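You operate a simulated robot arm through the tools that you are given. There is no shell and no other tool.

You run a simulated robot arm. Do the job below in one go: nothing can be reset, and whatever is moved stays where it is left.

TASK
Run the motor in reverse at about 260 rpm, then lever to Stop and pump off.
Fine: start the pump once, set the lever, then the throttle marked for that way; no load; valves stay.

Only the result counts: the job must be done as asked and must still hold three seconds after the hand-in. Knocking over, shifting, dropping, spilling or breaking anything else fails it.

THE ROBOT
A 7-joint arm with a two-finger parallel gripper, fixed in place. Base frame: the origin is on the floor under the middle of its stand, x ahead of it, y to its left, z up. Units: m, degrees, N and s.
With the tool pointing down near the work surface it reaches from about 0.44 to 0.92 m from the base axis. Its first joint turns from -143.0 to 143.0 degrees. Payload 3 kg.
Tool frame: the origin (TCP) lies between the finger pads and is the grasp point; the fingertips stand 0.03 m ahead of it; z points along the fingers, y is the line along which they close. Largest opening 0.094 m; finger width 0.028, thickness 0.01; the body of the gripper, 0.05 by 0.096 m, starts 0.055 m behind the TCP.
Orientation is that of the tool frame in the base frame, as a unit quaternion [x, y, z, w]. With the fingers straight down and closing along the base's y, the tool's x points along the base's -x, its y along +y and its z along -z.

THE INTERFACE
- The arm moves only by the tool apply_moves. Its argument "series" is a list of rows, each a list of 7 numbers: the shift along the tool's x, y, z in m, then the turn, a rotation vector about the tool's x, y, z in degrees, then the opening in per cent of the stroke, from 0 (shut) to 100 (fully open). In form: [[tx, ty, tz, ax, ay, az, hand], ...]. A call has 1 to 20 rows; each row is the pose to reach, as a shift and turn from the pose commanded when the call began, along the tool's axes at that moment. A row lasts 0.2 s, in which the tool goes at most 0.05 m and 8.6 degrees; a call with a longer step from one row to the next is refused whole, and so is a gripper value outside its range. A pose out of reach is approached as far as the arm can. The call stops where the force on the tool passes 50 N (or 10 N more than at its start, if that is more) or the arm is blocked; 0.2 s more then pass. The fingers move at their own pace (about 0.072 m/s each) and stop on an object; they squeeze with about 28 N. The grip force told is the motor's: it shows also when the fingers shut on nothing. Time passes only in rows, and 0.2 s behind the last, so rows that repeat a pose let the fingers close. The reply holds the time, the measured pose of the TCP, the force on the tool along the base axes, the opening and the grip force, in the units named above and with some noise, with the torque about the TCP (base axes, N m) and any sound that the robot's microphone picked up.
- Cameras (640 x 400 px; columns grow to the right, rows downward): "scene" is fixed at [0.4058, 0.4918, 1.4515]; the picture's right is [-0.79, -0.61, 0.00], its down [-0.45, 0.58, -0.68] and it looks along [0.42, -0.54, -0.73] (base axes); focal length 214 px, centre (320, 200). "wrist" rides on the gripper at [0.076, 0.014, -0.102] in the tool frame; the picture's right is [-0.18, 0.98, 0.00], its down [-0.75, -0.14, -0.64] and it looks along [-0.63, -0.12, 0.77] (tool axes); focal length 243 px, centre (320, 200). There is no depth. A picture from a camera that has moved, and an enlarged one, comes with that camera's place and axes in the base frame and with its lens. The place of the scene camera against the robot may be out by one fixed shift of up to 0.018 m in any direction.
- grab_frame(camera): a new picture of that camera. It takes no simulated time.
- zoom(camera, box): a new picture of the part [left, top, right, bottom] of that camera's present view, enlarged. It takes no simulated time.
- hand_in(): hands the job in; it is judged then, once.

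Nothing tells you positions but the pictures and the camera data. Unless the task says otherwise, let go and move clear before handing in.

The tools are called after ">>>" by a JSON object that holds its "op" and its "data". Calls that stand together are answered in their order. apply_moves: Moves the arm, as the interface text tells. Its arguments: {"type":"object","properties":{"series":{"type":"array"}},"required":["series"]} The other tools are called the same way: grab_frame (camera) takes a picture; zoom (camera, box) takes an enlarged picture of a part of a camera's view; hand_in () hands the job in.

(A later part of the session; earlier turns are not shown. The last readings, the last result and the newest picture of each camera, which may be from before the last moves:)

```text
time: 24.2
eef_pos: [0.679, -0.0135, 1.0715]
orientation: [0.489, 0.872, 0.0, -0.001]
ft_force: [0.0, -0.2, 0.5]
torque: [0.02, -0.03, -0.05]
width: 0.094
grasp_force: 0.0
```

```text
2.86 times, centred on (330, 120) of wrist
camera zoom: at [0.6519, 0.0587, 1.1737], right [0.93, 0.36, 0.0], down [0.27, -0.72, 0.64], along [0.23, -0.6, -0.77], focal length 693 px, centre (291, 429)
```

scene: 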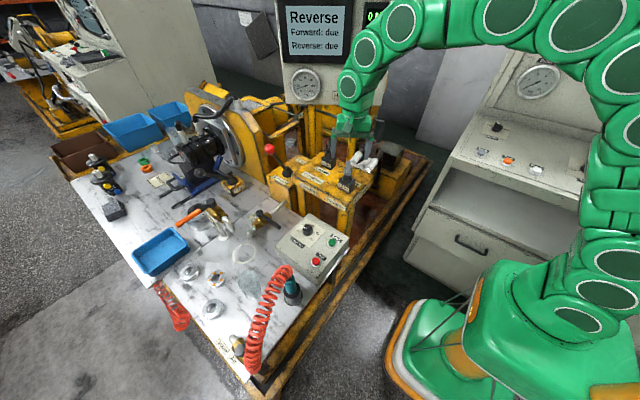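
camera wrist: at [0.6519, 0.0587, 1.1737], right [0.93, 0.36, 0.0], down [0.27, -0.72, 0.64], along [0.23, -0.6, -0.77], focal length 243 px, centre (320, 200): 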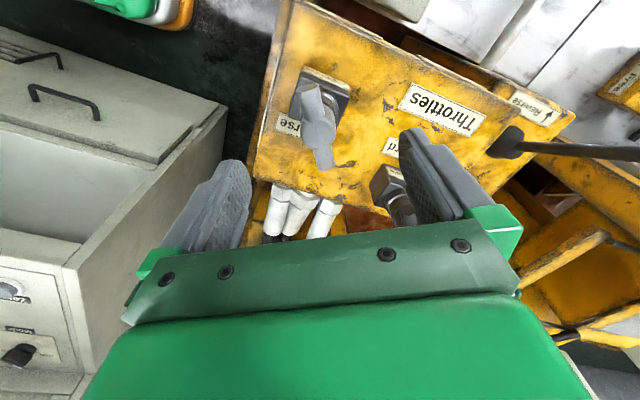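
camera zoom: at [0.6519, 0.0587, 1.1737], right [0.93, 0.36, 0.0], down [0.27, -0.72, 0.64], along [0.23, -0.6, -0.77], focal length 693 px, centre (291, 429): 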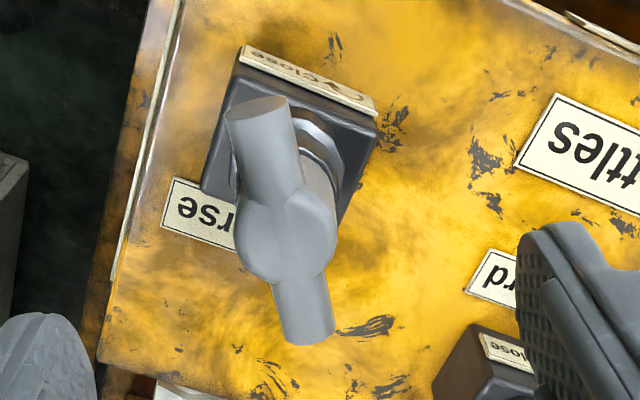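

The handle is aligned with the grip, with its centre at about (0.679, -0.015). I'll lower so the fingertips flank the hub above the collar, then close gently.

>>> {"op": "apply_moves", "data": {"series": [[-0.0013, -0.0008, 0.03, 0, 0, 0, 100], [-0.0013, -0.0008, 0.05, 0, 0, 0, 100], [-0.0013, -0.0008, 0.0635, 0, 0, 0, 100], [-0.0013, -0.0008, 0.0635, 0, 0, 0, 100]]}}

>>> {"op": "zoom", "data": {"camera": "scene", "box": [310, 130, 390, 200]}}

>>> {"op": "grab_frame", "data": {"camera": "wrist"}}

>>> {"op": "zoom", "data": {"camera": "scene", "box": [270, 0, 410, 110]}}

```text
time: 25.2
eef_pos: [0.6791, -0.0142, 1.0075]
orientation: [0.49, 0.872, 0.0, -0.001]
ft_force: [-0.4, -0.2, 0.5]
torque: [-0.02, -0.01, -0.01]
width: 0.094
grasp_force: 0.2
```

```text
5.71 times, centred on (350, 165) of scene
camera zoom: at [0.4058, 0.4918, 1.4515], right [-0.79, -0.61, 0.0], down [-0.45, 0.58, -0.68], along [0.42, -0.54, -0.73], focal length 1226 px, centre (149, 400)
```

zoom: 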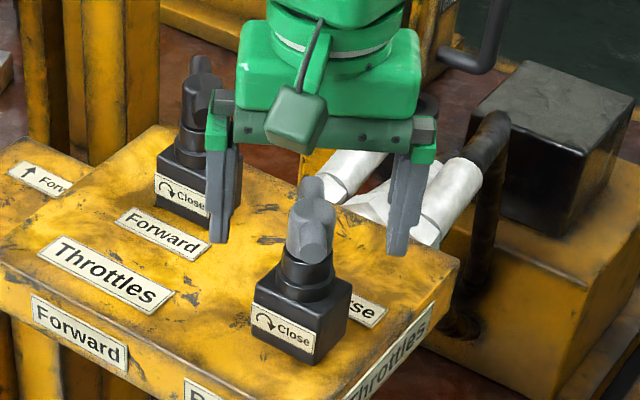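

```text
taken
camera wrist: at [0.6522, 0.0575, 1.11], right [0.93, 0.36, 0.0], down [0.27, -0.72, 0.64], along [0.23, -0.6, -0.77], focal length 243 px, centre (320, 200)
```

wrist: 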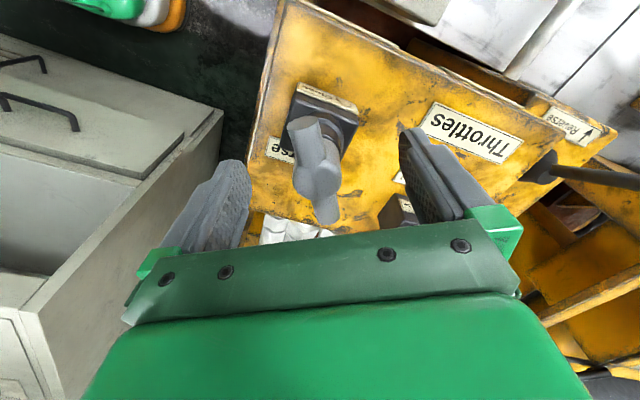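

```text
3.64 times, centred on (340, 55) of scene
camera zoom: at [0.4058, 0.4918, 1.4515], right [-0.79, -0.61, 0.0], down [-0.45, 0.58, -0.68], along [0.42, -0.54, -0.73], focal length 780 px, centre (247, 727)
```

zoom: 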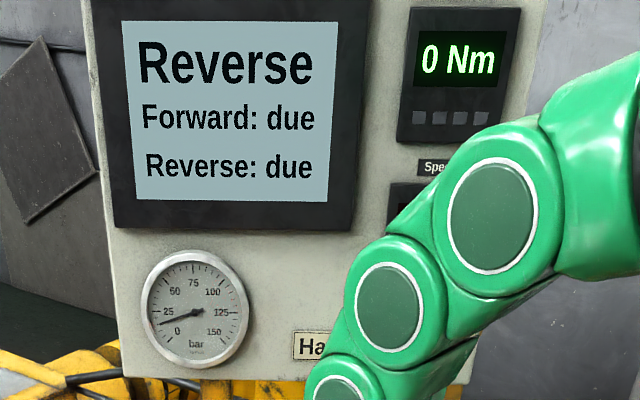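

The fingers flank the Reverse handle and are clear of the housing. I'll close on it and read the grip width.

>>> {"op": "apply_moves", "data": {"series": [[0, 0, 0, 0, 0, 0, 60], [0, 0, 0, 0, 0, 0, 40], [0, 0, 0, 0, 0, 0, 20], [0, 0, 0, 0, 0, 0, 0], [0, 0, 0, 0, 0, 0, 0]]}}

>>> {"op": "zoom", "data": {"camera": "scene", "box": [310, 130, 390, 200]}}

>>> {"op": "grab_frame", "data": {"camera": "wrist"}}

```text
time: 26.4
eef_pos: [0.6782, -0.0149, 1.0061]
orientation: [0.49, 0.872, -0.001, -0.002]
ft_force: [-33.3, -16.7, 5.2]
torque: [-0.08, -0.29, 0.03]
width: 0.0279
grasp_force: 44.6
```

```text
5.71 times, centred on (350, 165) of scene
camera zoom: at [0.4058, 0.4918, 1.4515], right [-0.79, -0.61, 0.0], down [-0.45, 0.58, -0.68], along [0.42, -0.54, -0.73], focal length 1226 px, centre (149, 400)
```

zoom: 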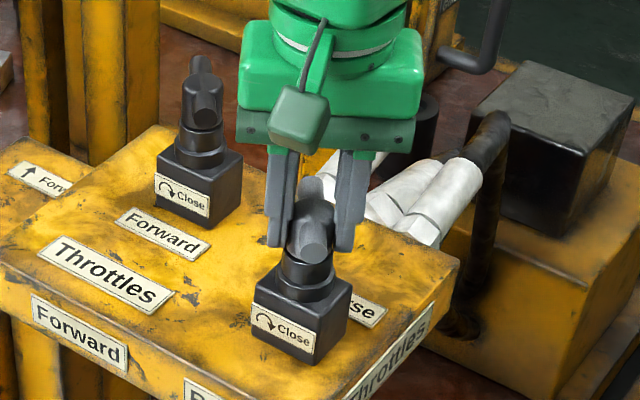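

```text
taken
camera wrist: at [0.6513, 0.0566, 1.11], right [0.93, 0.36, 0.0], down [0.28, -0.72, 0.64], along [0.22, -0.6, -0.77], focal length 243 px, centre (320, 200)
```

wrist: 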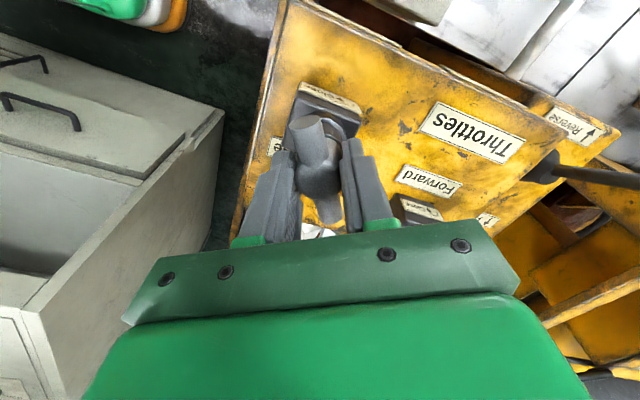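

The grip is firm at 28 mm across the hub, but a sideways force of about 37 N shows I'm slightly off-centre. I'll shift about 1.5 mm along the closing line to relieve it.

>>> {"op": "apply_moves", "data": {"series": [[0, -0.0008, 0, 0, 0, 0, 0], [0, -0.0015, 0, 0, 0, 0, 0], [0, -0.0015, 0, 0, 0, 0, 0]]}}

```text
time: 27.2
eef_pos: [0.678, -0.0159, 1.007]
orientation: [0.489, 0.872, -0.001, -0.002]
ft_force: [-12.8, -13.0, -8.2]
torque: [0.34, -0.63, -0.01]
width: 0.0277
grasp_force: 45.0
```

The side force has halved. I'll make one more small correction, then start turning counter-clockwise.

>>> {"op": "apply_moves", "data": {"series": [[0.0, -0.0008, 0, 0, 0, 0, 0], [0.0, -0.0008, 0, 0, 0, 0, 0]]}}

```text
time: 27.8
eef_pos: [0.6785, -0.0165, 1.0071]
orientation: [0.488, 0.873, 0.0, -0.001]
ft_force: [9.8, -5.8, -18.0]
torque: [0.2, -0.93, 0.0]
width: 0.0276
grasp_force: 45.2
```

I'm well centred now. I'll turn the handle about 12° counter-clockwise (the opening direction) as a first trial.

>>> {"op": "apply_moves", "data": {"series": [[0, 0, 0, 0, 0, -4, 0], [0, 0, 0, 0, 0, -8, 0], [0, 0, 0, 0, 0, -12, 0], [0, 0, 0, 0, 0, -12, 0]]}}

>>> {"op": "grab_frame", "data": {"camera": "wrist"}}

>>> {"op": "zoom", "data": {"camera": "scene", "box": [270, 0, 410, 110]}}

>>> {"op": "zoom", "data": {"camera": "scene", "box": [310, 130, 390, 200]}}

```text
time: 28.8
eef_pos: [0.678, -0.0162, 1.0079]
orientation: [0.395, 0.919, 0.001, 0.0]
ft_force: [32.2, 1.0, -21.7]
torque: [0.23, -0.92, -0.01]
width: 0.0278
grasp_force: 44.5
```

```text
taken
camera wrist: at [0.6362, 0.0492, 1.11], right [0.84, 0.54, 0.0], down [0.42, -0.64, 0.64], along [0.35, -0.54, -0.77], focal length 243 px, centre (320, 200)
```

wrist: 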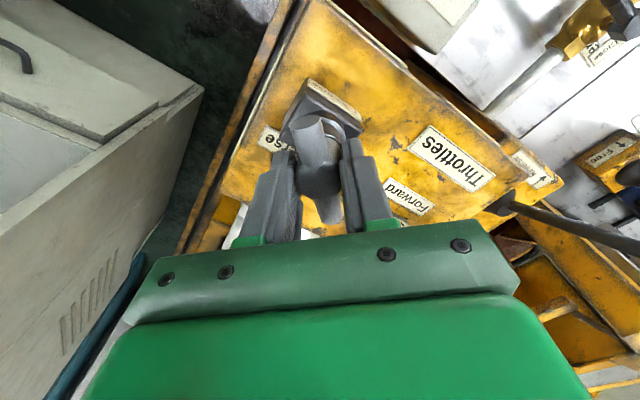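

```text
3.64 times, centred on (340, 55) of scene
camera zoom: at [0.4058, 0.4918, 1.4515], right [-0.79, -0.61, 0.0], down [-0.45, 0.58, -0.68], along [0.42, -0.54, -0.73], focal length 780 px, centre (247, 727)
```

zoom: 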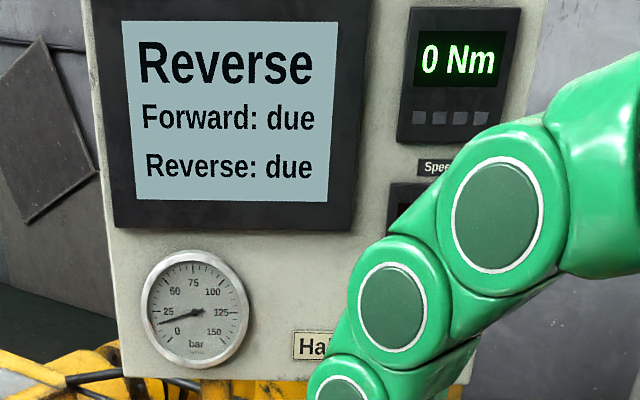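

```text
5.71 times, centred on (350, 165) of scene
camera zoom: at [0.4058, 0.4918, 1.4515], right [-0.79, -0.61, 0.0], down [-0.45, 0.58, -0.68], along [0.42, -0.54, -0.73], focal length 1226 px, centre (149, 400)
```

zoom: 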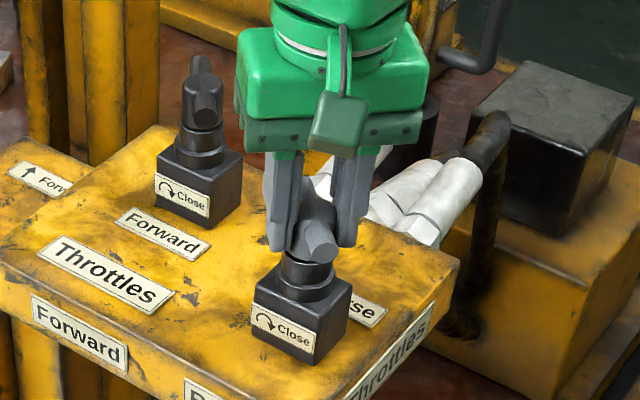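

The handle turned with the grip by about 12°, but the arm blocks the speed display from the scene camera. I'll let go, lift clear and step back toward the robot to read it.

>>> {"op": "apply_moves", "data": {"series": [[0, 0, 0, 0, 0, 0, 40], [0, 0, 0, 0, 0, 0, 70], [0, 0, 0, 0, 0, 0, 90], [0, 0, -0.03, 0, 0, 0, 90], [0, 0, -0.06, 0, 0, 0, 90], [0.006, -0.047, -0.065, 0, 0, 0, 90], [0.012, -0.095, -0.065, 0, 0, 0, 90], [0.017, -0.14, -0.065, 0, 0, 0, 90], [0.017, -0.149, -0.065, 0, 0, 0, 90]]}}

>>> {"op": "zoom", "data": {"camera": "scene", "box": [270, 0, 410, 110]}}

>>> {"op": "zoom", "data": {"camera": "scene", "box": [310, 130, 390, 200]}}

```text
time: 30.8
eef_pos: [0.5555, -0.107, 1.0732]
orientation: [0.396, 0.918, 0.0, -0.002]
ft_force: [0.3, -0.5, -0.3]
torque: [0.01, 0.03, -0.01]
width: 0.0843
grasp_force: 0.1
```

```text
3.64 times, centred on (340, 55) of scene
camera zoom: at [0.4058, 0.4918, 1.4515], right [-0.79, -0.61, 0.0], down [-0.45, 0.58, -0.68], along [0.42, -0.54, -0.73], focal length 780 px, centre (247, 727)
```

zoom: 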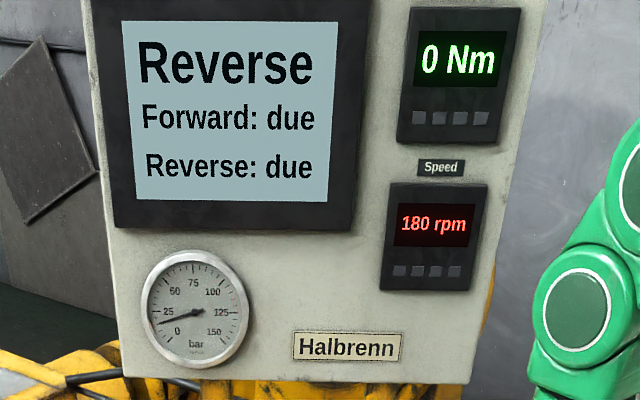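

```text
5.71 times, centred on (350, 165) of scene
camera zoom: at [0.4058, 0.4918, 1.4515], right [-0.79, -0.61, 0.0], down [-0.45, 0.58, -0.68], along [0.42, -0.54, -0.73], focal length 1226 px, centre (149, 400)
```

zoom: 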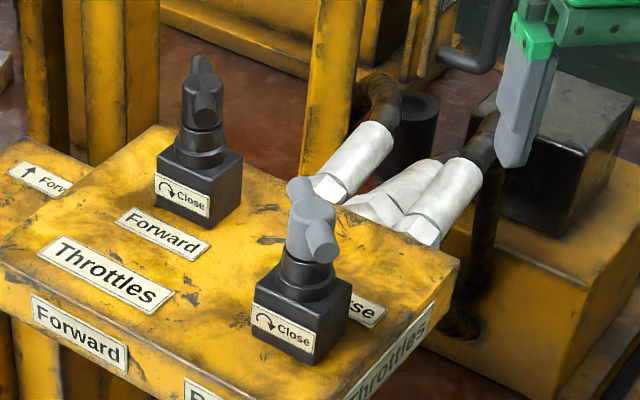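

A 12° turn took it from 160 to 180 rpm, about 1.7 rpm per degree, so roughly 45° more should be needed. I'll go back over the handle and re-grip it at its refined axis (0.679, -0.017).

>>> {"op": "apply_moves", "data": {"series": [[-0.005, 0.045, 0, 0, 0, 0, 90], [-0.011, 0.09, 0, 0, 0, 0, 90], [-0.0165, 0.13, 0, 0, 0, 0, 90], [-0.0197, 0.1516, 0, 0, 0, 0, 90], [-0.0197, 0.1516, 0.035, 0, 0, 0, 90], [-0.0197, 0.1516, 0.055, 0, 0, 0, 90], [-0.0197, 0.1516, 0.0652, 0, 0, 0, 90], [-0.0197, 0.1516, 0.0652, 0, 0, 0, 60], [-0.0197, 0.1516, 0.0652, 0, 0, 0, 30], [-0.0197, 0.1516, 0.0652, 0, 0, 0, 0], [-0.0197, 0.1516, 0.0652, 0, 0, 0, 0], [-0.0197, 0.1516, 0.0652, 0, 0, 0, 0]]}}

>>> {"op": "grab_frame", "data": {"camera": "wrist"}}

```text
time: 33.4
eef_pos: [0.6813, -0.0181, 1.0088]
orientation: [0.395, 0.919, -0.001, -0.001]
ft_force: [-30.3, -26.1, 3.9]
torque: [0.19, -0.04, 0.12]
width: 0.0276
grasp_force: 45.4
```

```text
taken
camera wrist: at [0.6391, 0.0469, 1.1108], right [0.84, 0.54, 0.0], down [0.42, -0.64, 0.64], along [0.34, -0.54, -0.77], focal length 243 px, centre (320, 200)
```

wrist: 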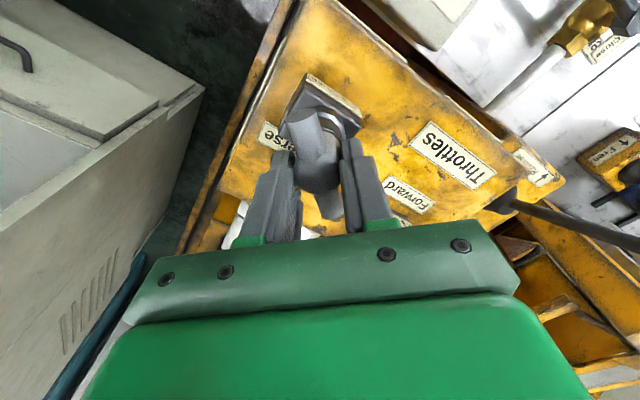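

The handle is gripped again with a side force of about 40 N. I'll correct by a couple of millimetres before turning.

>>> {"op": "apply_moves", "data": {"series": [[0.001, -0.0008, 0, 0, 0, 0, 0], [0.002, -0.0016, 0, 0, 0, 0, 0], [0.002, -0.0016, 0, 0, 0, 0, 0]]}}

```text
time: 34.2
eef_pos: [0.6791, -0.016, 1.0077]
orientation: [0.396, 0.918, -0.001, 0.001]
ft_force: [15.8, -42.6, -3.6]
torque: [-0.22, -0.8, 0.04]
width: 0.0275
grasp_force: 45.2
```

Most of the remaining force is friction along the bar from that shift. I'll back it off slightly.

>>> {"op": "apply_moves", "data": {"series": [[-0.0008, -0.0004, 0, 0, 0, 0, 0], [-0.0013, -0.0006, 0, 0, 0, 0, 0], [-0.0013, -0.0006, 0, 0, 0, 0, 0]]}}

```text
time: 35.0
eef_pos: [0.6801, -0.0168, 1.0071]
orientation: [0.395, 0.919, 0.0, 0.0]
ft_force: [26.3, -21.6, 3.7]
torque: [-1.09, -0.35, -0.02]
width: 0.0279
grasp_force: 44.9
```

>>> {"op": "apply_moves", "data": {"series": [[-0.0012, 0, 0, 0, 0, 0, 0], [-0.002, 0, 0, 0, 0, 0, 0], [-0.002, 0, 0, 0, 0, 0, 0]]}}

```text
time: 35.8
eef_pos: [0.6789, -0.017, 1.0078]
orientation: [0.394, 0.919, 0.0, -0.001]
ft_force: [0.9, 19.3, 13.4]
torque: [0.97, -0.04, 0.0]
width: 0.0276
grasp_force: 44.8
```

Forces are low now. I'll turn about 22° counter-clockwise in small rows, watching the load.

>>> {"op": "apply_moves", "data": {"series": [[0, 0, 0, 0, 0, -4, 0], [0, 0, 0, 0, 0, -8, 0], [0, 0, 0, 0, 0, -12, 0], [0, 0, 0, 0, 0, -16, 0], [0, 0, 0, 0, 0, -20, 0], [0, 0, 0, 0, 0, -22, 0]]}}

>>> {"op": "grab_frame", "data": {"camera": "wrist"}}

>>> {"op": "zoom", "data": {"camera": "scene", "box": [270, 0, 410, 110]}}

```text
time: 37.0
eef_pos: [0.6792, -0.0162, 1.0075]
orientation: [0.241, 0.97, 0.0, 0.0]
ft_force: [-2.1, 5.7, 3.9]
torque: [-0.8, 0.78, 0.01]
width: 0.0276
grasp_force: 45.2
stopped in row 5: the force on the tool passed its limit at 51 N (the readings are from after the stop); the commanded pose is now the measured one
```

```text
taken
camera wrist: at [0.6201, 0.0312, 1.1109], right [0.62, 0.78, 0.0], down [0.6, -0.48, 0.64], along [0.5, -0.4, -0.77], focal length 243 px, centre (320, 200)
```

wrist: 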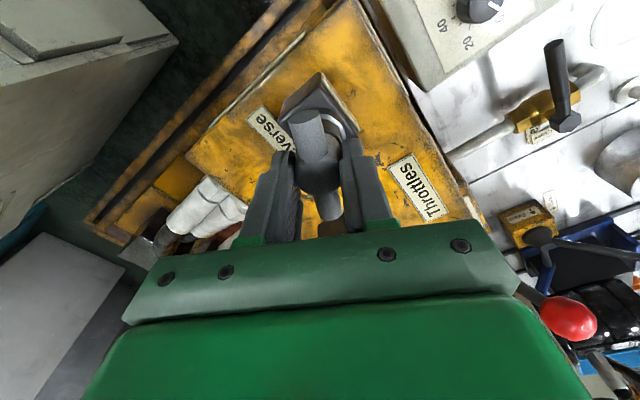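

```text
3.64 times, centred on (340, 55) of scene
camera zoom: at [0.4058, 0.4918, 1.4515], right [-0.79, -0.61, 0.0], down [-0.45, 0.58, -0.68], along [0.42, -0.54, -0.73], focal length 780 px, centre (247, 727)
```

zoom: 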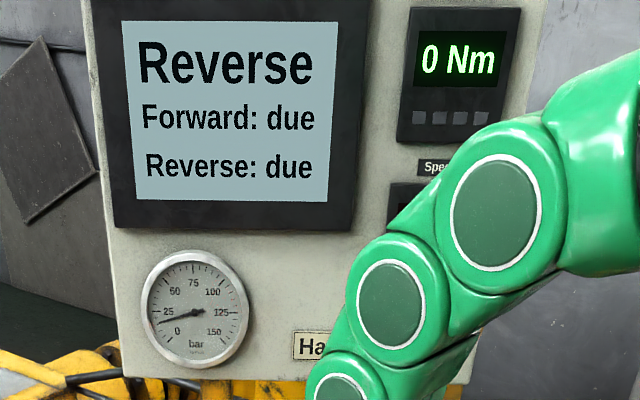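

It stopped near 18.6° on the force limit, and the load has since relaxed. The handle is following the grip, so I'll turn another 14° and then check the reading.

>>> {"op": "apply_moves", "data": {"series": [[0, 0, 0, 0, 0, -3.5, 0], [0, 0, 0, 0, 0, -7, 0], [0, 0, 0, 0, 0, -10.5, 0], [0, 0, 0, 0, 0, -14, 0], [0, 0, 0, 0, 0, -14, 0]]}}

>>> {"op": "zoom", "data": {"camera": "scene", "box": [270, 0, 410, 110]}}

```text
time: 38.2
eef_pos: [0.6807, -0.0165, 1.0083]
orientation: [0.122, 0.993, 0.001, -0.001]
ft_force: [4.9, 28.4, 1.7]
torque: [-0.39, -0.03, -0.07]
width: 0.0276
grasp_force: 44.8
```

```text
3.64 times, centred on (340, 55) of scene
camera zoom: at [0.4058, 0.4918, 1.4515], right [-0.79, -0.61, 0.0], down [-0.45, 0.58, -0.68], along [0.42, -0.54, -0.73], focal length 780 px, centre (247, 727)
```

zoom: 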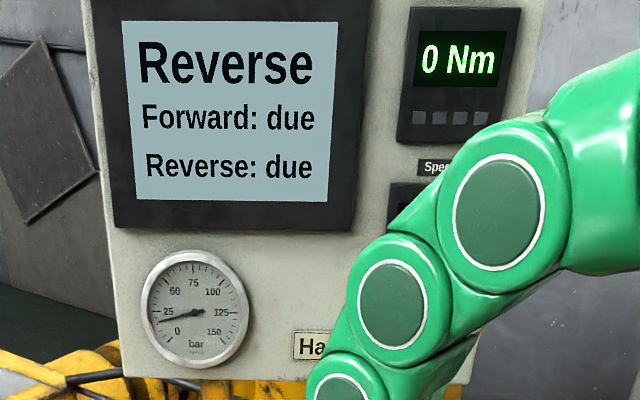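

That makes about 44° in total. I'll release, lift and step back again to read the speed.

>>> {"op": "apply_moves", "data": {"series": [[0, 0, 0, 0, 0, 0, 40], [0, 0, 0, 0, 0, 0, 70], [0, 0, 0, 0, 0, 0, 90], [0, 0, -0.03, 0, 0, 0, 90], [0, 0, -0.06, 0, 0, 0, 90], [0.03, -0.037, -0.065, 0, 0, 0, 90], [0.06, -0.074, -0.065, 0, 0, 0, 90], [0.0946, -0.1163, -0.065, 0, 0, 0, 90], [0.0946, -0.1163, -0.065, 0, 0, 0, 90]]}}

>>> {"op": "zoom", "data": {"camera": "scene", "box": [270, 0, 410, 110]}}

>>> {"op": "zoom", "data": {"camera": "scene", "box": [310, 130, 390, 200]}}

```text
refused: row 8 steps farther than a row can; nothing moved
```

```text
3.64 times, centred on (340, 55) of scene
camera zoom: at [0.4058, 0.4918, 1.4515], right [-0.79, -0.61, 0.0], down [-0.45, 0.58, -0.68], along [0.42, -0.54, -0.73], focal length 780 px, centre (247, 727)
```

zoom: 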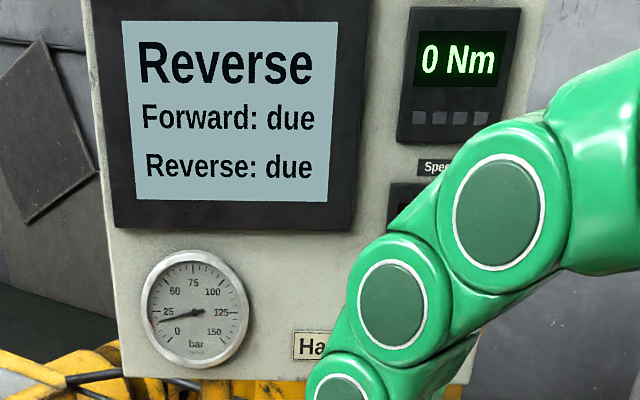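

```text
5.71 times, centred on (350, 165) of scene
camera zoom: at [0.4058, 0.4918, 1.4515], right [-0.79, -0.61, 0.0], down [-0.45, 0.58, -0.68], along [0.42, -0.54, -0.73], focal length 1226 px, centre (149, 400)
```

zoom: 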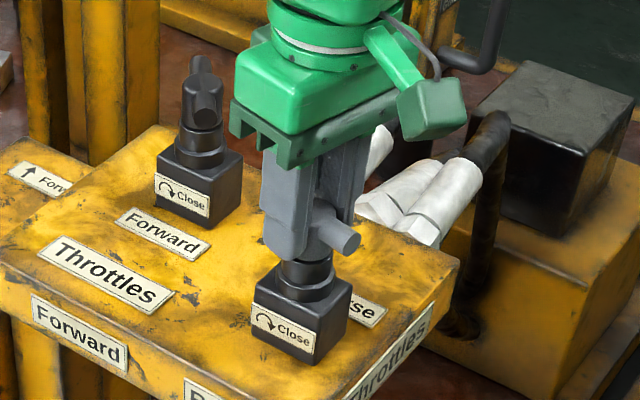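

That call was refused because one row stepped too far, so nothing moved. I'll repeat it with smaller steps.

>>> {"op": "apply_moves", "data": {"series": [[0, 0, 0, 0, 0, 0, 40], [0, 0, 0, 0, 0, 0, 70], [0, 0, 0, 0, 0, 0, 90], [0, 0, -0.03, 0, 0, 0, 90], [0, 0, -0.06, 0, 0, 0, 90], [0.024, -0.029, -0.065, 0, 0, 0, 90], [0.048, -0.058, -0.065, 0, 0, 0, 90], [0.072, -0.088, -0.065, 0, 0, 0, 90], [0.0946, -0.1163, -0.065, 0, 0, 0, 90], [0.0946, -0.1163, -0.065, 0, 0, 0, 90]]}}

>>> {"op": "zoom", "data": {"camera": "scene", "box": [270, 0, 410, 110]}}

>>> {"op": "zoom", "data": {"camera": "scene", "box": [310, 130, 390, 200]}}

```text
time: 40.4
eef_pos: [0.5598, -0.1065, 1.0734]
orientation: [0.122, 0.992, 0.001, -0.002]
ft_force: [0.0, 0.7, 0.1]
torque: [0.02, 0.03, 0.03]
width: 0.0848
grasp_force: 0.1
```

```text
3.64 times, centred on (340, 55) of scene
camera zoom: at [0.4058, 0.4918, 1.4515], right [-0.79, -0.61, 0.0], down [-0.45, 0.58, -0.68], along [0.42, -0.54, -0.73], focal length 780 px, centre (247, 727)
```

zoom: 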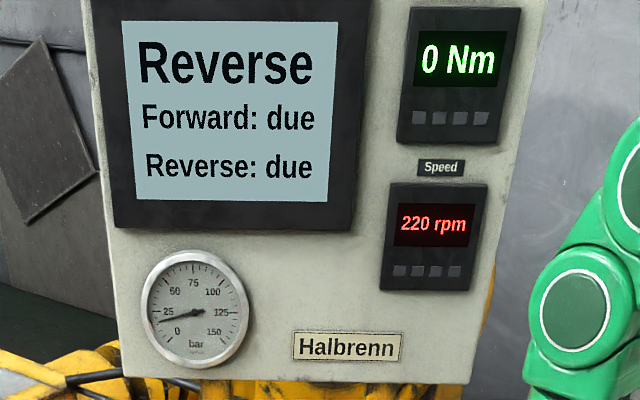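

```text
5.71 times, centred on (350, 165) of scene
camera zoom: at [0.4058, 0.4918, 1.4515], right [-0.79, -0.61, 0.0], down [-0.45, 0.58, -0.68], along [0.42, -0.54, -0.73], focal length 1226 px, centre (149, 400)
```

zoom: 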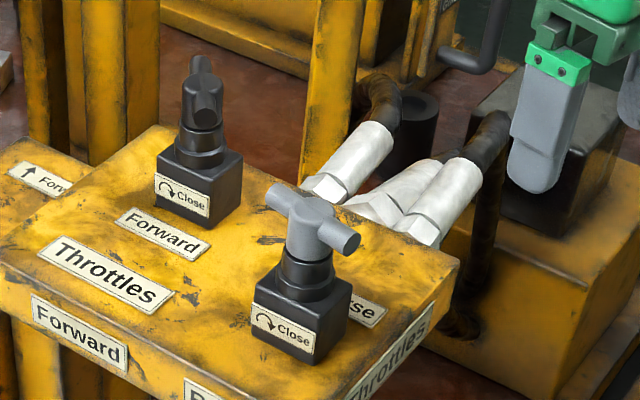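

It reads 220 rpm after about 44°, so the rate is nearer 1.35 rpm per degree and about 30° more is needed. I'll re-grip the handle.

>>> {"op": "apply_moves", "data": {"series": [[-0.024, 0.029, 0, 0, 0, 0, 90], [-0.048, 0.058, 0, 0, 0, 0, 90], [-0.072, 0.088, 0, 0, 0, 0, 90], [-0.0943, 0.1163, 0, 0, 0, 0, 90], [-0.0943, 0.1163, 0.035, 0, 0, 0, 90], [-0.0943, 0.1163, 0.055, 0, 0, 0, 90], [-0.0943, 0.1163, 0.0652, 0, 0, 0, 90], [-0.0943, 0.1163, 0.0652, 0, 0, 0, 60], [-0.0943, 0.1163, 0.0652, 0, 0, 0, 30], [-0.0943, 0.1163, 0.0652, 0, 0, 0, 0], [-0.0943, 0.1163, 0.0652, 0, 0, 0, 0], [-0.0943, 0.1163, 0.0652, 0, 0, 0, 0]]}}

>>> {"op": "zoom", "data": {"camera": "scene", "box": [310, 130, 390, 200]}}

```text
time: 43.0
eef_pos: [0.681, -0.0157, 1.0068]
orientation: [0.122, 0.992, 0.001, 0.0]
ft_force: [4.3, 13.1, -1.2]
torque: [-0.52, -0.09, -0.04]
width: 0.0278
grasp_force: 44.7
```

```text
5.71 times, centred on (350, 165) of scene
camera zoom: at [0.4058, 0.4918, 1.4515], right [-0.79, -0.61, 0.0], down [-0.45, 0.58, -0.68], along [0.42, -0.54, -0.73], focal length 1226 px, centre (149, 400)
```

zoom: 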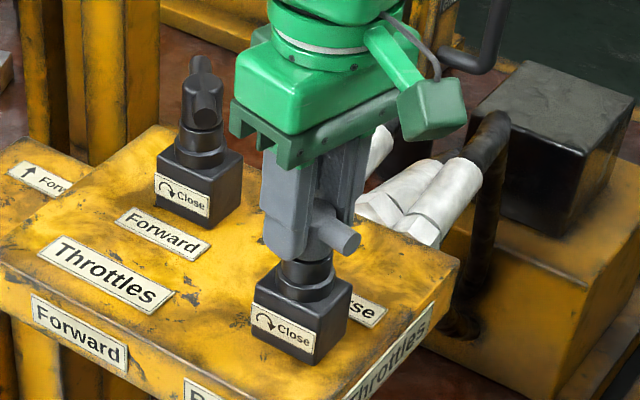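

The grip is well centred with little side force. I'll turn 15° counter-clockwise first.

>>> {"op": "apply_moves", "data": {"series": [[0, 0, 0, 0, 0, -4, 0], [0, 0, 0, 0, 0, -8, 0], [0, 0, 0, 0, 0, -12, 0], [0, 0, 0, 0, 0, -15, 0], [0, 0, 0, 0, 0, -15, 0]]}}

```text
time: 44.2
eef_pos: [0.6799, -0.0149, 1.007]
orientation: [-0.009, 1.0, 0.0, 0.0]
ft_force: [11.7, 42.2, -1.1]
torque: [-0.27, -0.31, -0.09]
width: 0.0278
grasp_force: 45.2
```

The turn went through, but there is a +42 N side load along y. I'll relieve it by about 1.3 mm and then turn the remaining 14°.

>>> {"op": "apply_moves", "data": {"series": [[-0.0002, 0.0008, 0, 0, 0, 0, 0], [-0.0004, 0.0014, 0, 0, 0, 0, 0], [-0.0004, 0.0014, 0, 0, 0, 0, 0]]}}

```text
time: 45.0
eef_pos: [0.681, -0.0155, 1.0083]
orientation: [-0.008, 1.0, 0.001, 0.0]
ft_force: [4.8, 24.2, 8.9]
torque: [-0.33, 0.05, -0.05]
width: 0.0279
grasp_force: 44.8
```

>>> {"op": "apply_moves", "data": {"series": [[0, 0.0005, 0, 0, 0, -3.5, 0], [-0.0002, 0.001, 0, 0, 0, -7, 0], [-0.0004, 0.0015, 0, 0, 0, -10.5, 0], [-0.0006, 0.002, 0, 0, 0, -14, 0], [-0.0006, 0.002, 0, 0, 0, -14, 0]]}}

>>> {"op": "zoom", "data": {"camera": "scene", "box": [270, 0, 410, 110]}}

```text
time: 46.2
eef_pos: [0.6802, -0.0143, 1.0079]
orientation: [-0.131, 0.991, 0.0, -0.001]
ft_force: [-18.2, -11.6, 19.9]
torque: [-1.11, 0.96, 0.0]
width: 0.0274
grasp_force: 44.7
```

```text
3.64 times, centred on (340, 55) of scene
camera zoom: at [0.4058, 0.4918, 1.4515], right [-0.79, -0.61, 0.0], down [-0.45, 0.58, -0.68], along [0.42, -0.54, -0.73], focal length 780 px, centre (247, 727)
```

zoom: 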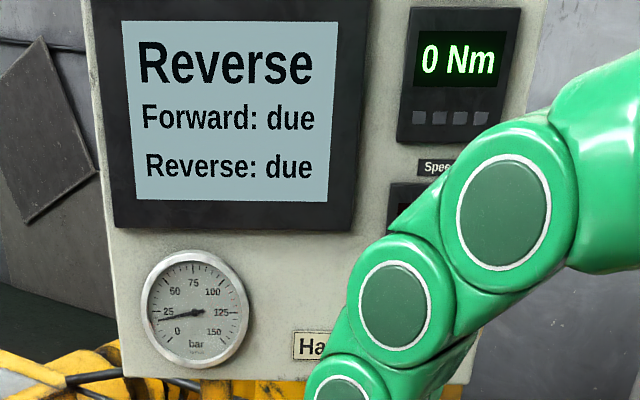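

The total is now about 74°, which should put it close to 260 rpm. I'll release, lift and step back to read it.

>>> {"op": "apply_moves", "data": {"series": [[0, 0, 0, 0, 0, 0, 40], [0, 0, 0, 0, 0, 0, 70], [0, 0, 0, 0, 0, 0, 90], [0, 0, -0.03, 0, 0, 0, 90], [0, 0, -0.06, 0, 0, 0, 90], [0.035, -0.014, -0.065, 0, 0, 0, 90], [0.07, -0.028, -0.065, 0, 0, 0, 90], [0.105, -0.042, -0.065, 0, 0, 0, 90], [0.1392, -0.0559, -0.065, 0, 0, 0, 90], [0.1392, -0.0559, -0.065, 0, 0, 0, 90]]}}

>>> {"op": "zoom", "data": {"camera": "scene", "box": [270, 0, 410, 110]}}

>>> {"op": "zoom", "data": {"camera": "scene", "box": [310, 130, 390, 200]}}

```text
time: 48.4
eef_pos: [0.5613, -0.1038, 1.0719]
orientation: [-0.13, 0.992, 0.002, -0.001]
ft_force: [-0.1, -0.2, -0.5]
torque: [0.01, -0.02, 0.06]
width: 0.0846
grasp_force: 0.1
```

```text
3.64 times, centred on (340, 55) of scene
camera zoom: at [0.4058, 0.4918, 1.4515], right [-0.79, -0.61, 0.0], down [-0.45, 0.58, -0.68], along [0.42, -0.54, -0.73], focal length 780 px, centre (247, 727)
```

zoom: 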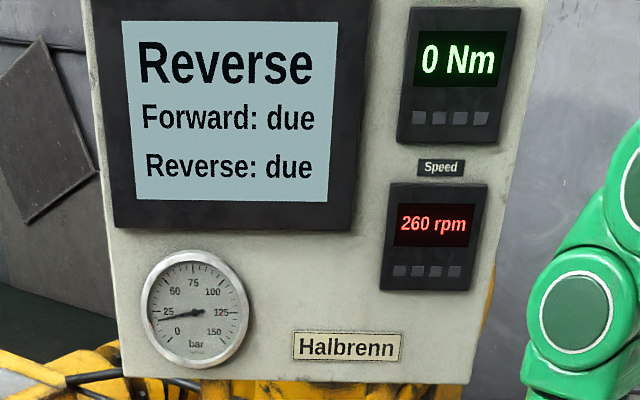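

```text
5.71 times, centred on (350, 165) of scene
camera zoom: at [0.4058, 0.4918, 1.4515], right [-0.79, -0.61, 0.0], down [-0.45, 0.58, -0.68], along [0.42, -0.54, -0.73], focal length 1226 px, centre (149, 400)
```

zoom: 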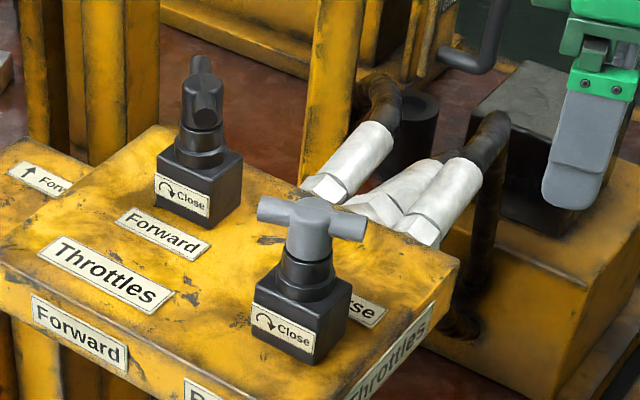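

The display shows 260 rpm in Reverse. "Reverse: due" hasn't changed yet, so I'll hold still for a few seconds to see whether it needs steady running.

>>> {"op": "apply_moves", "data": {"series": [[0.1, 0, 0, 0, 0, 0, 90], [0, 0, 0, 0, 0, 0, 90]]}}

>>> {"op": "apply_moves", "data": {"series": [[0, 0, 0, 0, 0, 0, 90], [0, 0, 0, 0, 0, 0, 90], [0, 0, 0, 0, 0, 0, 90], [0, 0, 0, 0, 0, 0, 90], [0, 0, 0, 0, 0, 0, 90], [0, 0, 0, 0, 0, 0, 90], [0, 0, 0, 0, 0, 0, 90], [0, 0, 0, 0, 0, 0, 90], [0, 0, 0, 0, 0, 0, 90], [0, 0, 0, 0, 0, 0, 90], [0, 0, 0, 0, 0, 0, 90], [0, 0, 0, 0, 0, 0, 90], [0, 0, 0, 0, 0, 0, 90], [0, 0, 0, 0, 0, 0, 90], [0, 0, 0, 0, 0, 0, 90]]}}

>>> {"op": "zoom", "data": {"camera": "scene", "box": [270, 0, 410, 110]}}

```text
refused: row 1 steps farther than a row can; nothing moved
```

```text
time: 51.6
eef_pos: [0.5617, -0.1037, 1.0732]
orientation: [-0.13, 0.992, 0.001, -0.001]
ft_force: [-0.6, 0.8, 0.1]
torque: [0.03, 0.01, -0.01]
width: 0.0846
grasp_force: 0.1
```

```text
3.64 times, centred on (340, 55) of scene
camera zoom: at [0.4058, 0.4918, 1.4515], right [-0.79, -0.61, 0.0], down [-0.45, 0.58, -0.68], along [0.42, -0.54, -0.73], focal length 780 px, centre (247, 727)
```

zoom: 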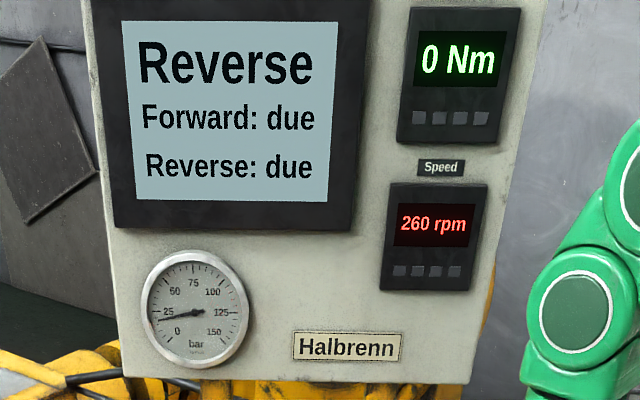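

It is steady at 260 rpm, but the screen still says "Reverse: due". (The first of those two calls was a stray one of mine; it was refused and nothing moved.) I'll hold for another 4 seconds before deciding.

>>> {"op": "apply_moves", "data": {"series": [[0, 0, 0, 0, 0, 0, 90], [0, 0, 0, 0, 0, 0, 90], [0, 0, 0, 0, 0, 0, 90], [0, 0, 0, 0, 0, 0, 90], [0, 0, 0, 0, 0, 0, 90], [0, 0, 0, 0, 0, 0, 90], [0, 0, 0, 0, 0, 0, 90], [0, 0, 0, 0, 0, 0, 90], [0, 0, 0, 0, 0, 0, 90], [0, 0, 0, 0, 0, 0, 90], [0, 0, 0, 0, 0, 0, 90], [0, 0, 0, 0, 0, 0, 90], [0, 0, 0, 0, 0, 0, 90], [0, 0, 0, 0, 0, 0, 90], [0, 0, 0, 0, 0, 0, 90], [0, 0, 0, 0, 0, 0, 90], [0, 0, 0, 0, 0, 0, 90], [0, 0, 0, 0, 0, 0, 90], [0, 0, 0, 0, 0, 0, 90], [0, 0, 0, 0, 0, 0, 90]]}}

>>> {"op": "zoom", "data": {"camera": "scene", "box": [270, 0, 410, 110]}}

>>> {"op": "grab_frame", "data": {"camera": "scene"}}

```text
time: 55.8
eef_pos: [0.5627, -0.1038, 1.0735]
orientation: [-0.131, 0.991, 0.0, -0.001]
ft_force: [0.4, -0.1, -0.4]
torque: [0.01, -0.03, 0.01]
width: 0.0846
grasp_force: 0.0
```

```text
3.64 times, centred on (340, 55) of scene
camera zoom: at [0.4058, 0.4918, 1.4515], right [-0.79, -0.61, 0.0], down [-0.45, 0.58, -0.68], along [0.42, -0.54, -0.73], focal length 780 px, centre (247, 727)
```

zoom: 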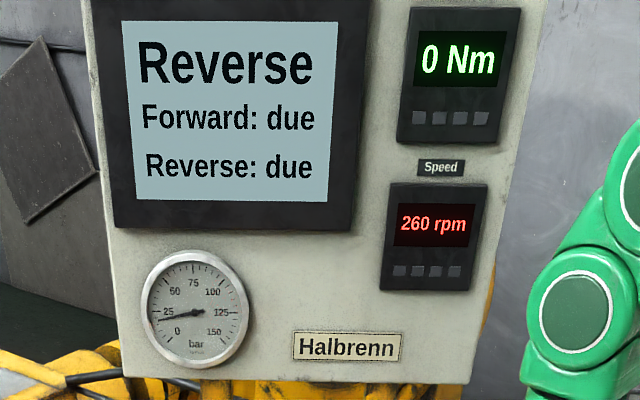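

```text
taken
```

scene: 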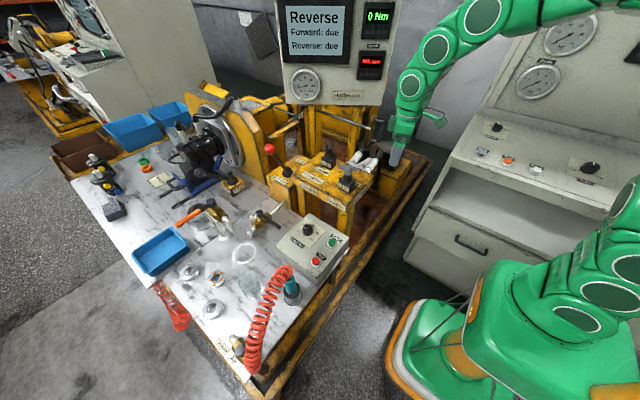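

The speed has held at 260 rpm for over 7 s and everything is still in place. I'll travel to the lever now with the motor still running, and check the screen again from there before moving the lever.

>>> {"op": "apply_moves", "data": {"series": [[0, 0, -0.04, 0, 0, 5, 90], [0, 0, -0.08, 0, 0, 10, 100], [-0.038, 0.016, -0.08, 0, 0, 15.1, 100], [-0.076, 0.032, -0.08, 0, 0, 15.1, 100], [-0.114, 0.048, -0.08, 0, 0, 15.1, 100], [-0.152, 0.064, -0.08, 0, 0, 15.1, 100], [-0.19, 0.08, -0.08, 0, 0, 15.1, 100], [-0.228, 0.096, -0.08, 0, 0, 15.1, 100], [-0.2654, 0.112, -0.08, 0, 0, 15.1, 100], [-0.2654, 0.112, -0.08, 0, 0, 15.1, 100]]}}

>>> {"op": "zoom", "data": {"camera": "scene", "box": [270, 0, 410, 110]}}

```text
time: 58.0
eef_pos: [0.7887, 0.074, 1.1522]
orientation: [0.002, 1.0, 0.001, -0.001]
ft_force: [-0.2, 0.7, 1.3]
torque: [-0.03, 0.01, 0.01]
width: 0.094
grasp_force: 0.1
```

```text
3.64 times, centred on (340, 55) of scene
camera zoom: at [0.4058, 0.4918, 1.4515], right [-0.79, -0.61, 0.0], down [-0.45, 0.58, -0.68], along [0.42, -0.54, -0.73], focal length 780 px, centre (247, 727)
```

zoom: 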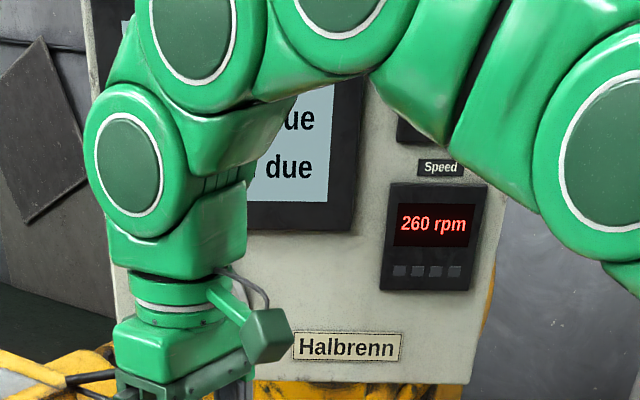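

The motor is still at 260 rpm. I'll tilt the tool forward again for the lever.

>>> {"op": "apply_moves", "data": {"series": [[0, 0, 0, 0, -7.5, 0, 100], [0, 0, 0, 0, -15, 0, 100], [0, 0, 0, 0, -22.5, 0, 100], [0, 0, 0, 0, -30, 0, 100], [0, 0, 0, 0, -37.5, 0, 100], [0, 0, 0, 0, -45, 0, 100], [0, 0, 0, 0, -45, 0, 100]]}}

>>> {"op": "grab_frame", "data": {"camera": "wrist"}}

>>> {"op": "zoom", "data": {"camera": "scene", "box": [270, 0, 410, 110]}}

```text
time: 59.6
eef_pos: [0.7888, 0.0739, 1.1529]
orientation: [0.001, 0.924, 0.001, 0.383]
ft_force: [0.3, -0.1, -0.8]
torque: [0.03, 0.0, -0.02]
width: 0.094
grasp_force: 0.0
```

```text
taken
camera wrist: at [0.6624, 0.0872, 1.1714], right [0.13, 0.98, 0.13], down [0.08, -0.14, 0.99], along [0.99, -0.12, -0.1], focal length 243 px, centre (320, 200)
```

wrist: 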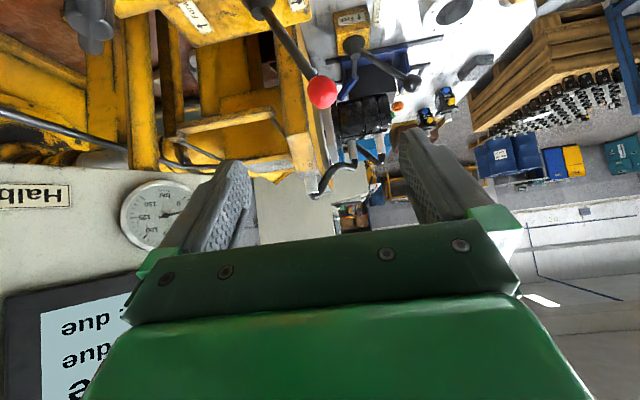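

```text
3.64 times, centred on (340, 55) of scene
camera zoom: at [0.4058, 0.4918, 1.4515], right [-0.79, -0.61, 0.0], down [-0.45, 0.58, -0.68], along [0.42, -0.54, -0.73], focal length 780 px, centre (247, 727)
```

zoom: 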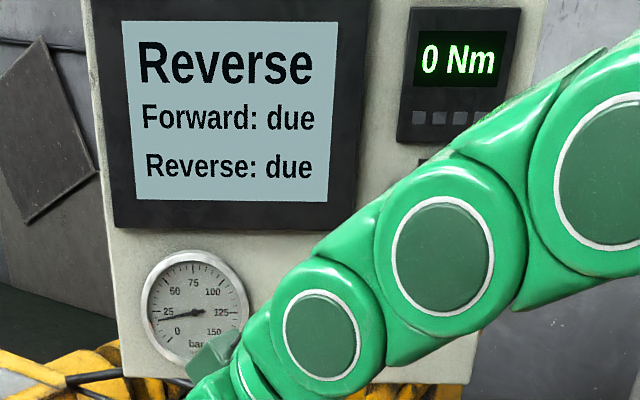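

The ball is at about (0.967, 0.073, 1.0) and the lever is untouched. I'll advance the open fingers around it.

>>> {"op": "apply_moves", "data": {"series": [[-0.006, 0, 0.04, 0, 0, 0, 100], [-0.012, -0.0005, 0.08, 0, 0, 0, 100], [-0.0179, -0.001, 0.12, 0, 0, 0, 100], [-0.0179, -0.001, 0.16, 0, 0, 0, 100], [-0.0179, -0.001, 0.195, 0, 0, 0, 100], [-0.0179, -0.001, 0.22, 0, 0, 0, 100], [-0.0179, -0.001, 0.2341, 0, 0, 0, 100], [-0.0179, -0.001, 0.2341, 0, 0, 0, 100]]}}

>>> {"op": "grab_frame", "data": {"camera": "wrist"}}

>>> {"op": "zoom", "data": {"camera": "scene", "box": [270, 0, 410, 110]}}

```text
time: 61.4
eef_pos: [0.9663, 0.0727, 0.9993]
orientation: [0.002, 0.924, 0.0, 0.382]
ft_force: [-0.2, -0.8, 0.3]
torque: [0.01, 0.03, 0.01]
width: 0.0938
grasp_force: 0.0
```

```text
taken
camera wrist: at [0.8408, 0.0867, 1.0186], right [0.13, 0.98, 0.13], down [0.08, -0.14, 0.99], along [0.99, -0.12, -0.1], focal length 243 px, centre (320, 200)
```

wrist: 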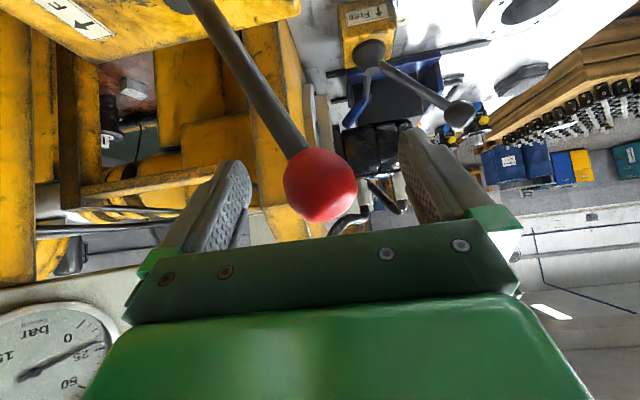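

```text
3.64 times, centred on (340, 55) of scene
camera zoom: at [0.4058, 0.4918, 1.4515], right [-0.79, -0.61, 0.0], down [-0.45, 0.58, -0.68], along [0.42, -0.54, -0.73], focal length 780 px, centre (247, 727)
```

zoom: 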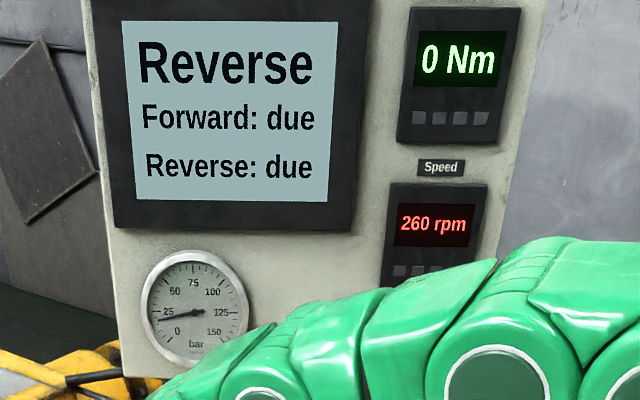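

The ball is centred between the fingers and the motor has run at 260 rpm for well over 10 s. I'll narrow the gap and bring the lever back along its arc toward Stop.

>>> {"op": "apply_moves", "data": {"series": [[0, 0, 0, 0, 0, 0, 46], [0, 0, 0, 0, 0, 0, 46], [0, 0, 0, 0, 0, 0, 46], [-0.0031, -0.01, -0.0031, 0, 0, 0, 46], [-0.0055, -0.02, -0.0055, 0, 0, 0, 46], [-0.0074, -0.03, -0.0074, 0, 0, 0, 46], [-0.009, -0.04, -0.009, 0, 0, 0, 46], [-0.01, -0.05, -0.01, 0, 0, 0, 46], [-0.0107, -0.06, -0.0107, 0, 0, 0, 46], [-0.0109, -0.068, -0.0109, 0, 0, 0, 46], [-0.0109, -0.068, -0.0109, 0, 0, 0, 46]]}}

>>> {"op": "grab_frame", "data": {"camera": "wrist"}}

>>> {"op": "zoom", "data": {"camera": "scene", "box": [270, 0, 410, 110]}}

>>> {"op": "zoom", "data": {"camera": "scene", "box": [240, 80, 380, 200]}}

```text
time: 63.8
eef_pos: [0.9666, 0.0048, 1.014]
orientation: [0.002, 0.924, -0.001, 0.382]
ft_force: [0.5, -1.1, 0.8]
torque: [-0.01, 0.01, -0.01]
width: 0.0436
grasp_force: 0.1
```

```text
taken
camera wrist: at [0.8402, 0.0185, 1.0339], right [0.13, 0.98, 0.13], down [0.08, -0.14, 0.99], along [0.99, -0.12, -0.1], focal length 243 px, centre (320, 200)
```

wrist: 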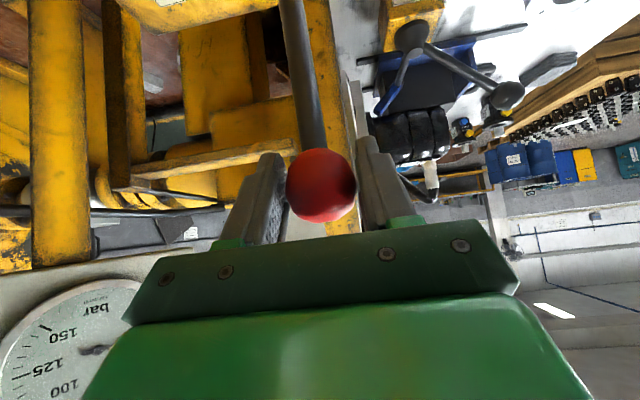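

```text
3.64 times, centred on (340, 55) of scene
camera zoom: at [0.4058, 0.4918, 1.4515], right [-0.79, -0.61, 0.0], down [-0.45, 0.58, -0.68], along [0.42, -0.54, -0.73], focal length 780 px, centre (247, 727)
```

zoom: 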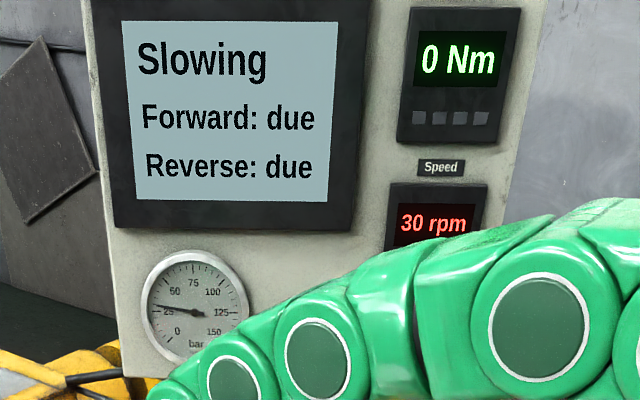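

```text
3.33 times, centred on (310, 140) of scene
camera zoom: at [0.4058, 0.4918, 1.4515], right [-0.79, -0.61, 0.0], down [-0.45, 0.58, -0.68], along [0.42, -0.54, -0.73], focal length 715 px, centre (353, 400)
```

zoom: 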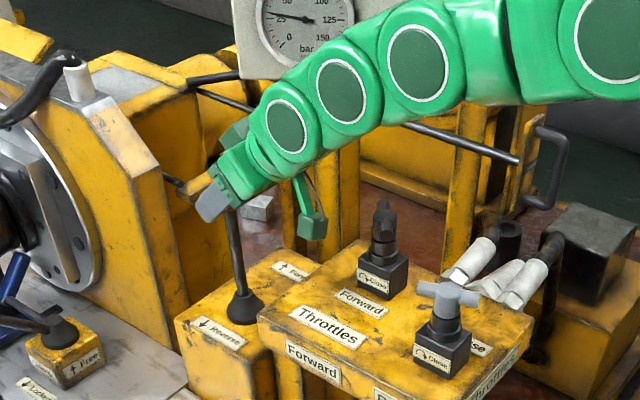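

The screen shows "Slowing" at 30 rpm, so the lever is in the Stop zone. I'll centre the fingers on y≈0.001 so the ball sits at true centre, and wait for the motor to stop.

>>> {"op": "apply_moves", "data": {"series": [[0, -0.002, 0, 0, 0, 0, 46], [0, -0.0038, 0, 0, 0, 0, 46], [0, -0.0038, 0, 0, 0, 0, 44], [0, -0.0038, 0, 0, 0, 0, 42], [0, -0.0038, 0, 0, 0, 0, 42]]}}

>>> {"op": "grab_frame", "data": {"camera": "wrist"}}

>>> {"op": "zoom", "data": {"camera": "scene", "box": [270, 0, 410, 110]}}

```text
time: 65.0
eef_pos: [0.9663, -0.0005, 1.0158]
orientation: [0.001, 0.924, 0.0, 0.382]
ft_force: [-1.7, 0.7, 2.0]
torque: [0.03, -0.14, 0.01]
width: 0.0417
grasp_force: 44.7
```

```text
taken
camera wrist: at [0.8405, 0.0141, 1.034], right [0.13, 0.98, 0.13], down [0.08, -0.14, 0.99], along [0.99, -0.12, -0.1], focal length 243 px, centre (320, 200)
```

wrist: 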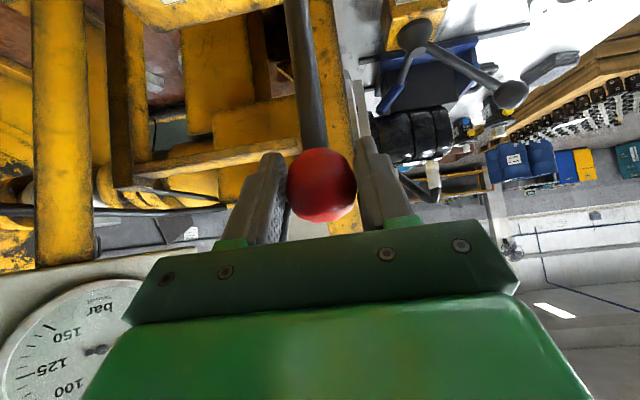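

```text
3.64 times, centred on (340, 55) of scene
camera zoom: at [0.4058, 0.4918, 1.4515], right [-0.79, -0.61, 0.0], down [-0.45, 0.58, -0.68], along [0.42, -0.54, -0.73], focal length 780 px, centre (247, 727)
```

zoom: 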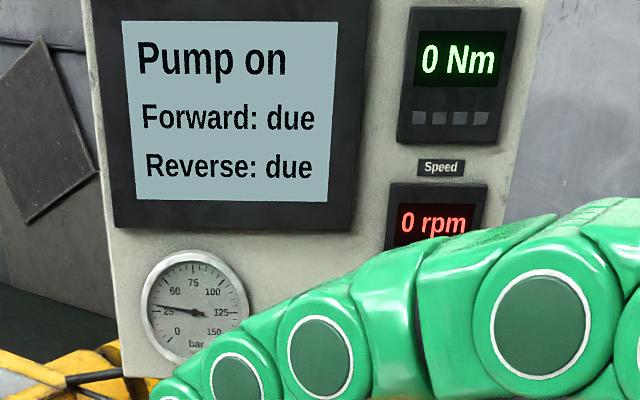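

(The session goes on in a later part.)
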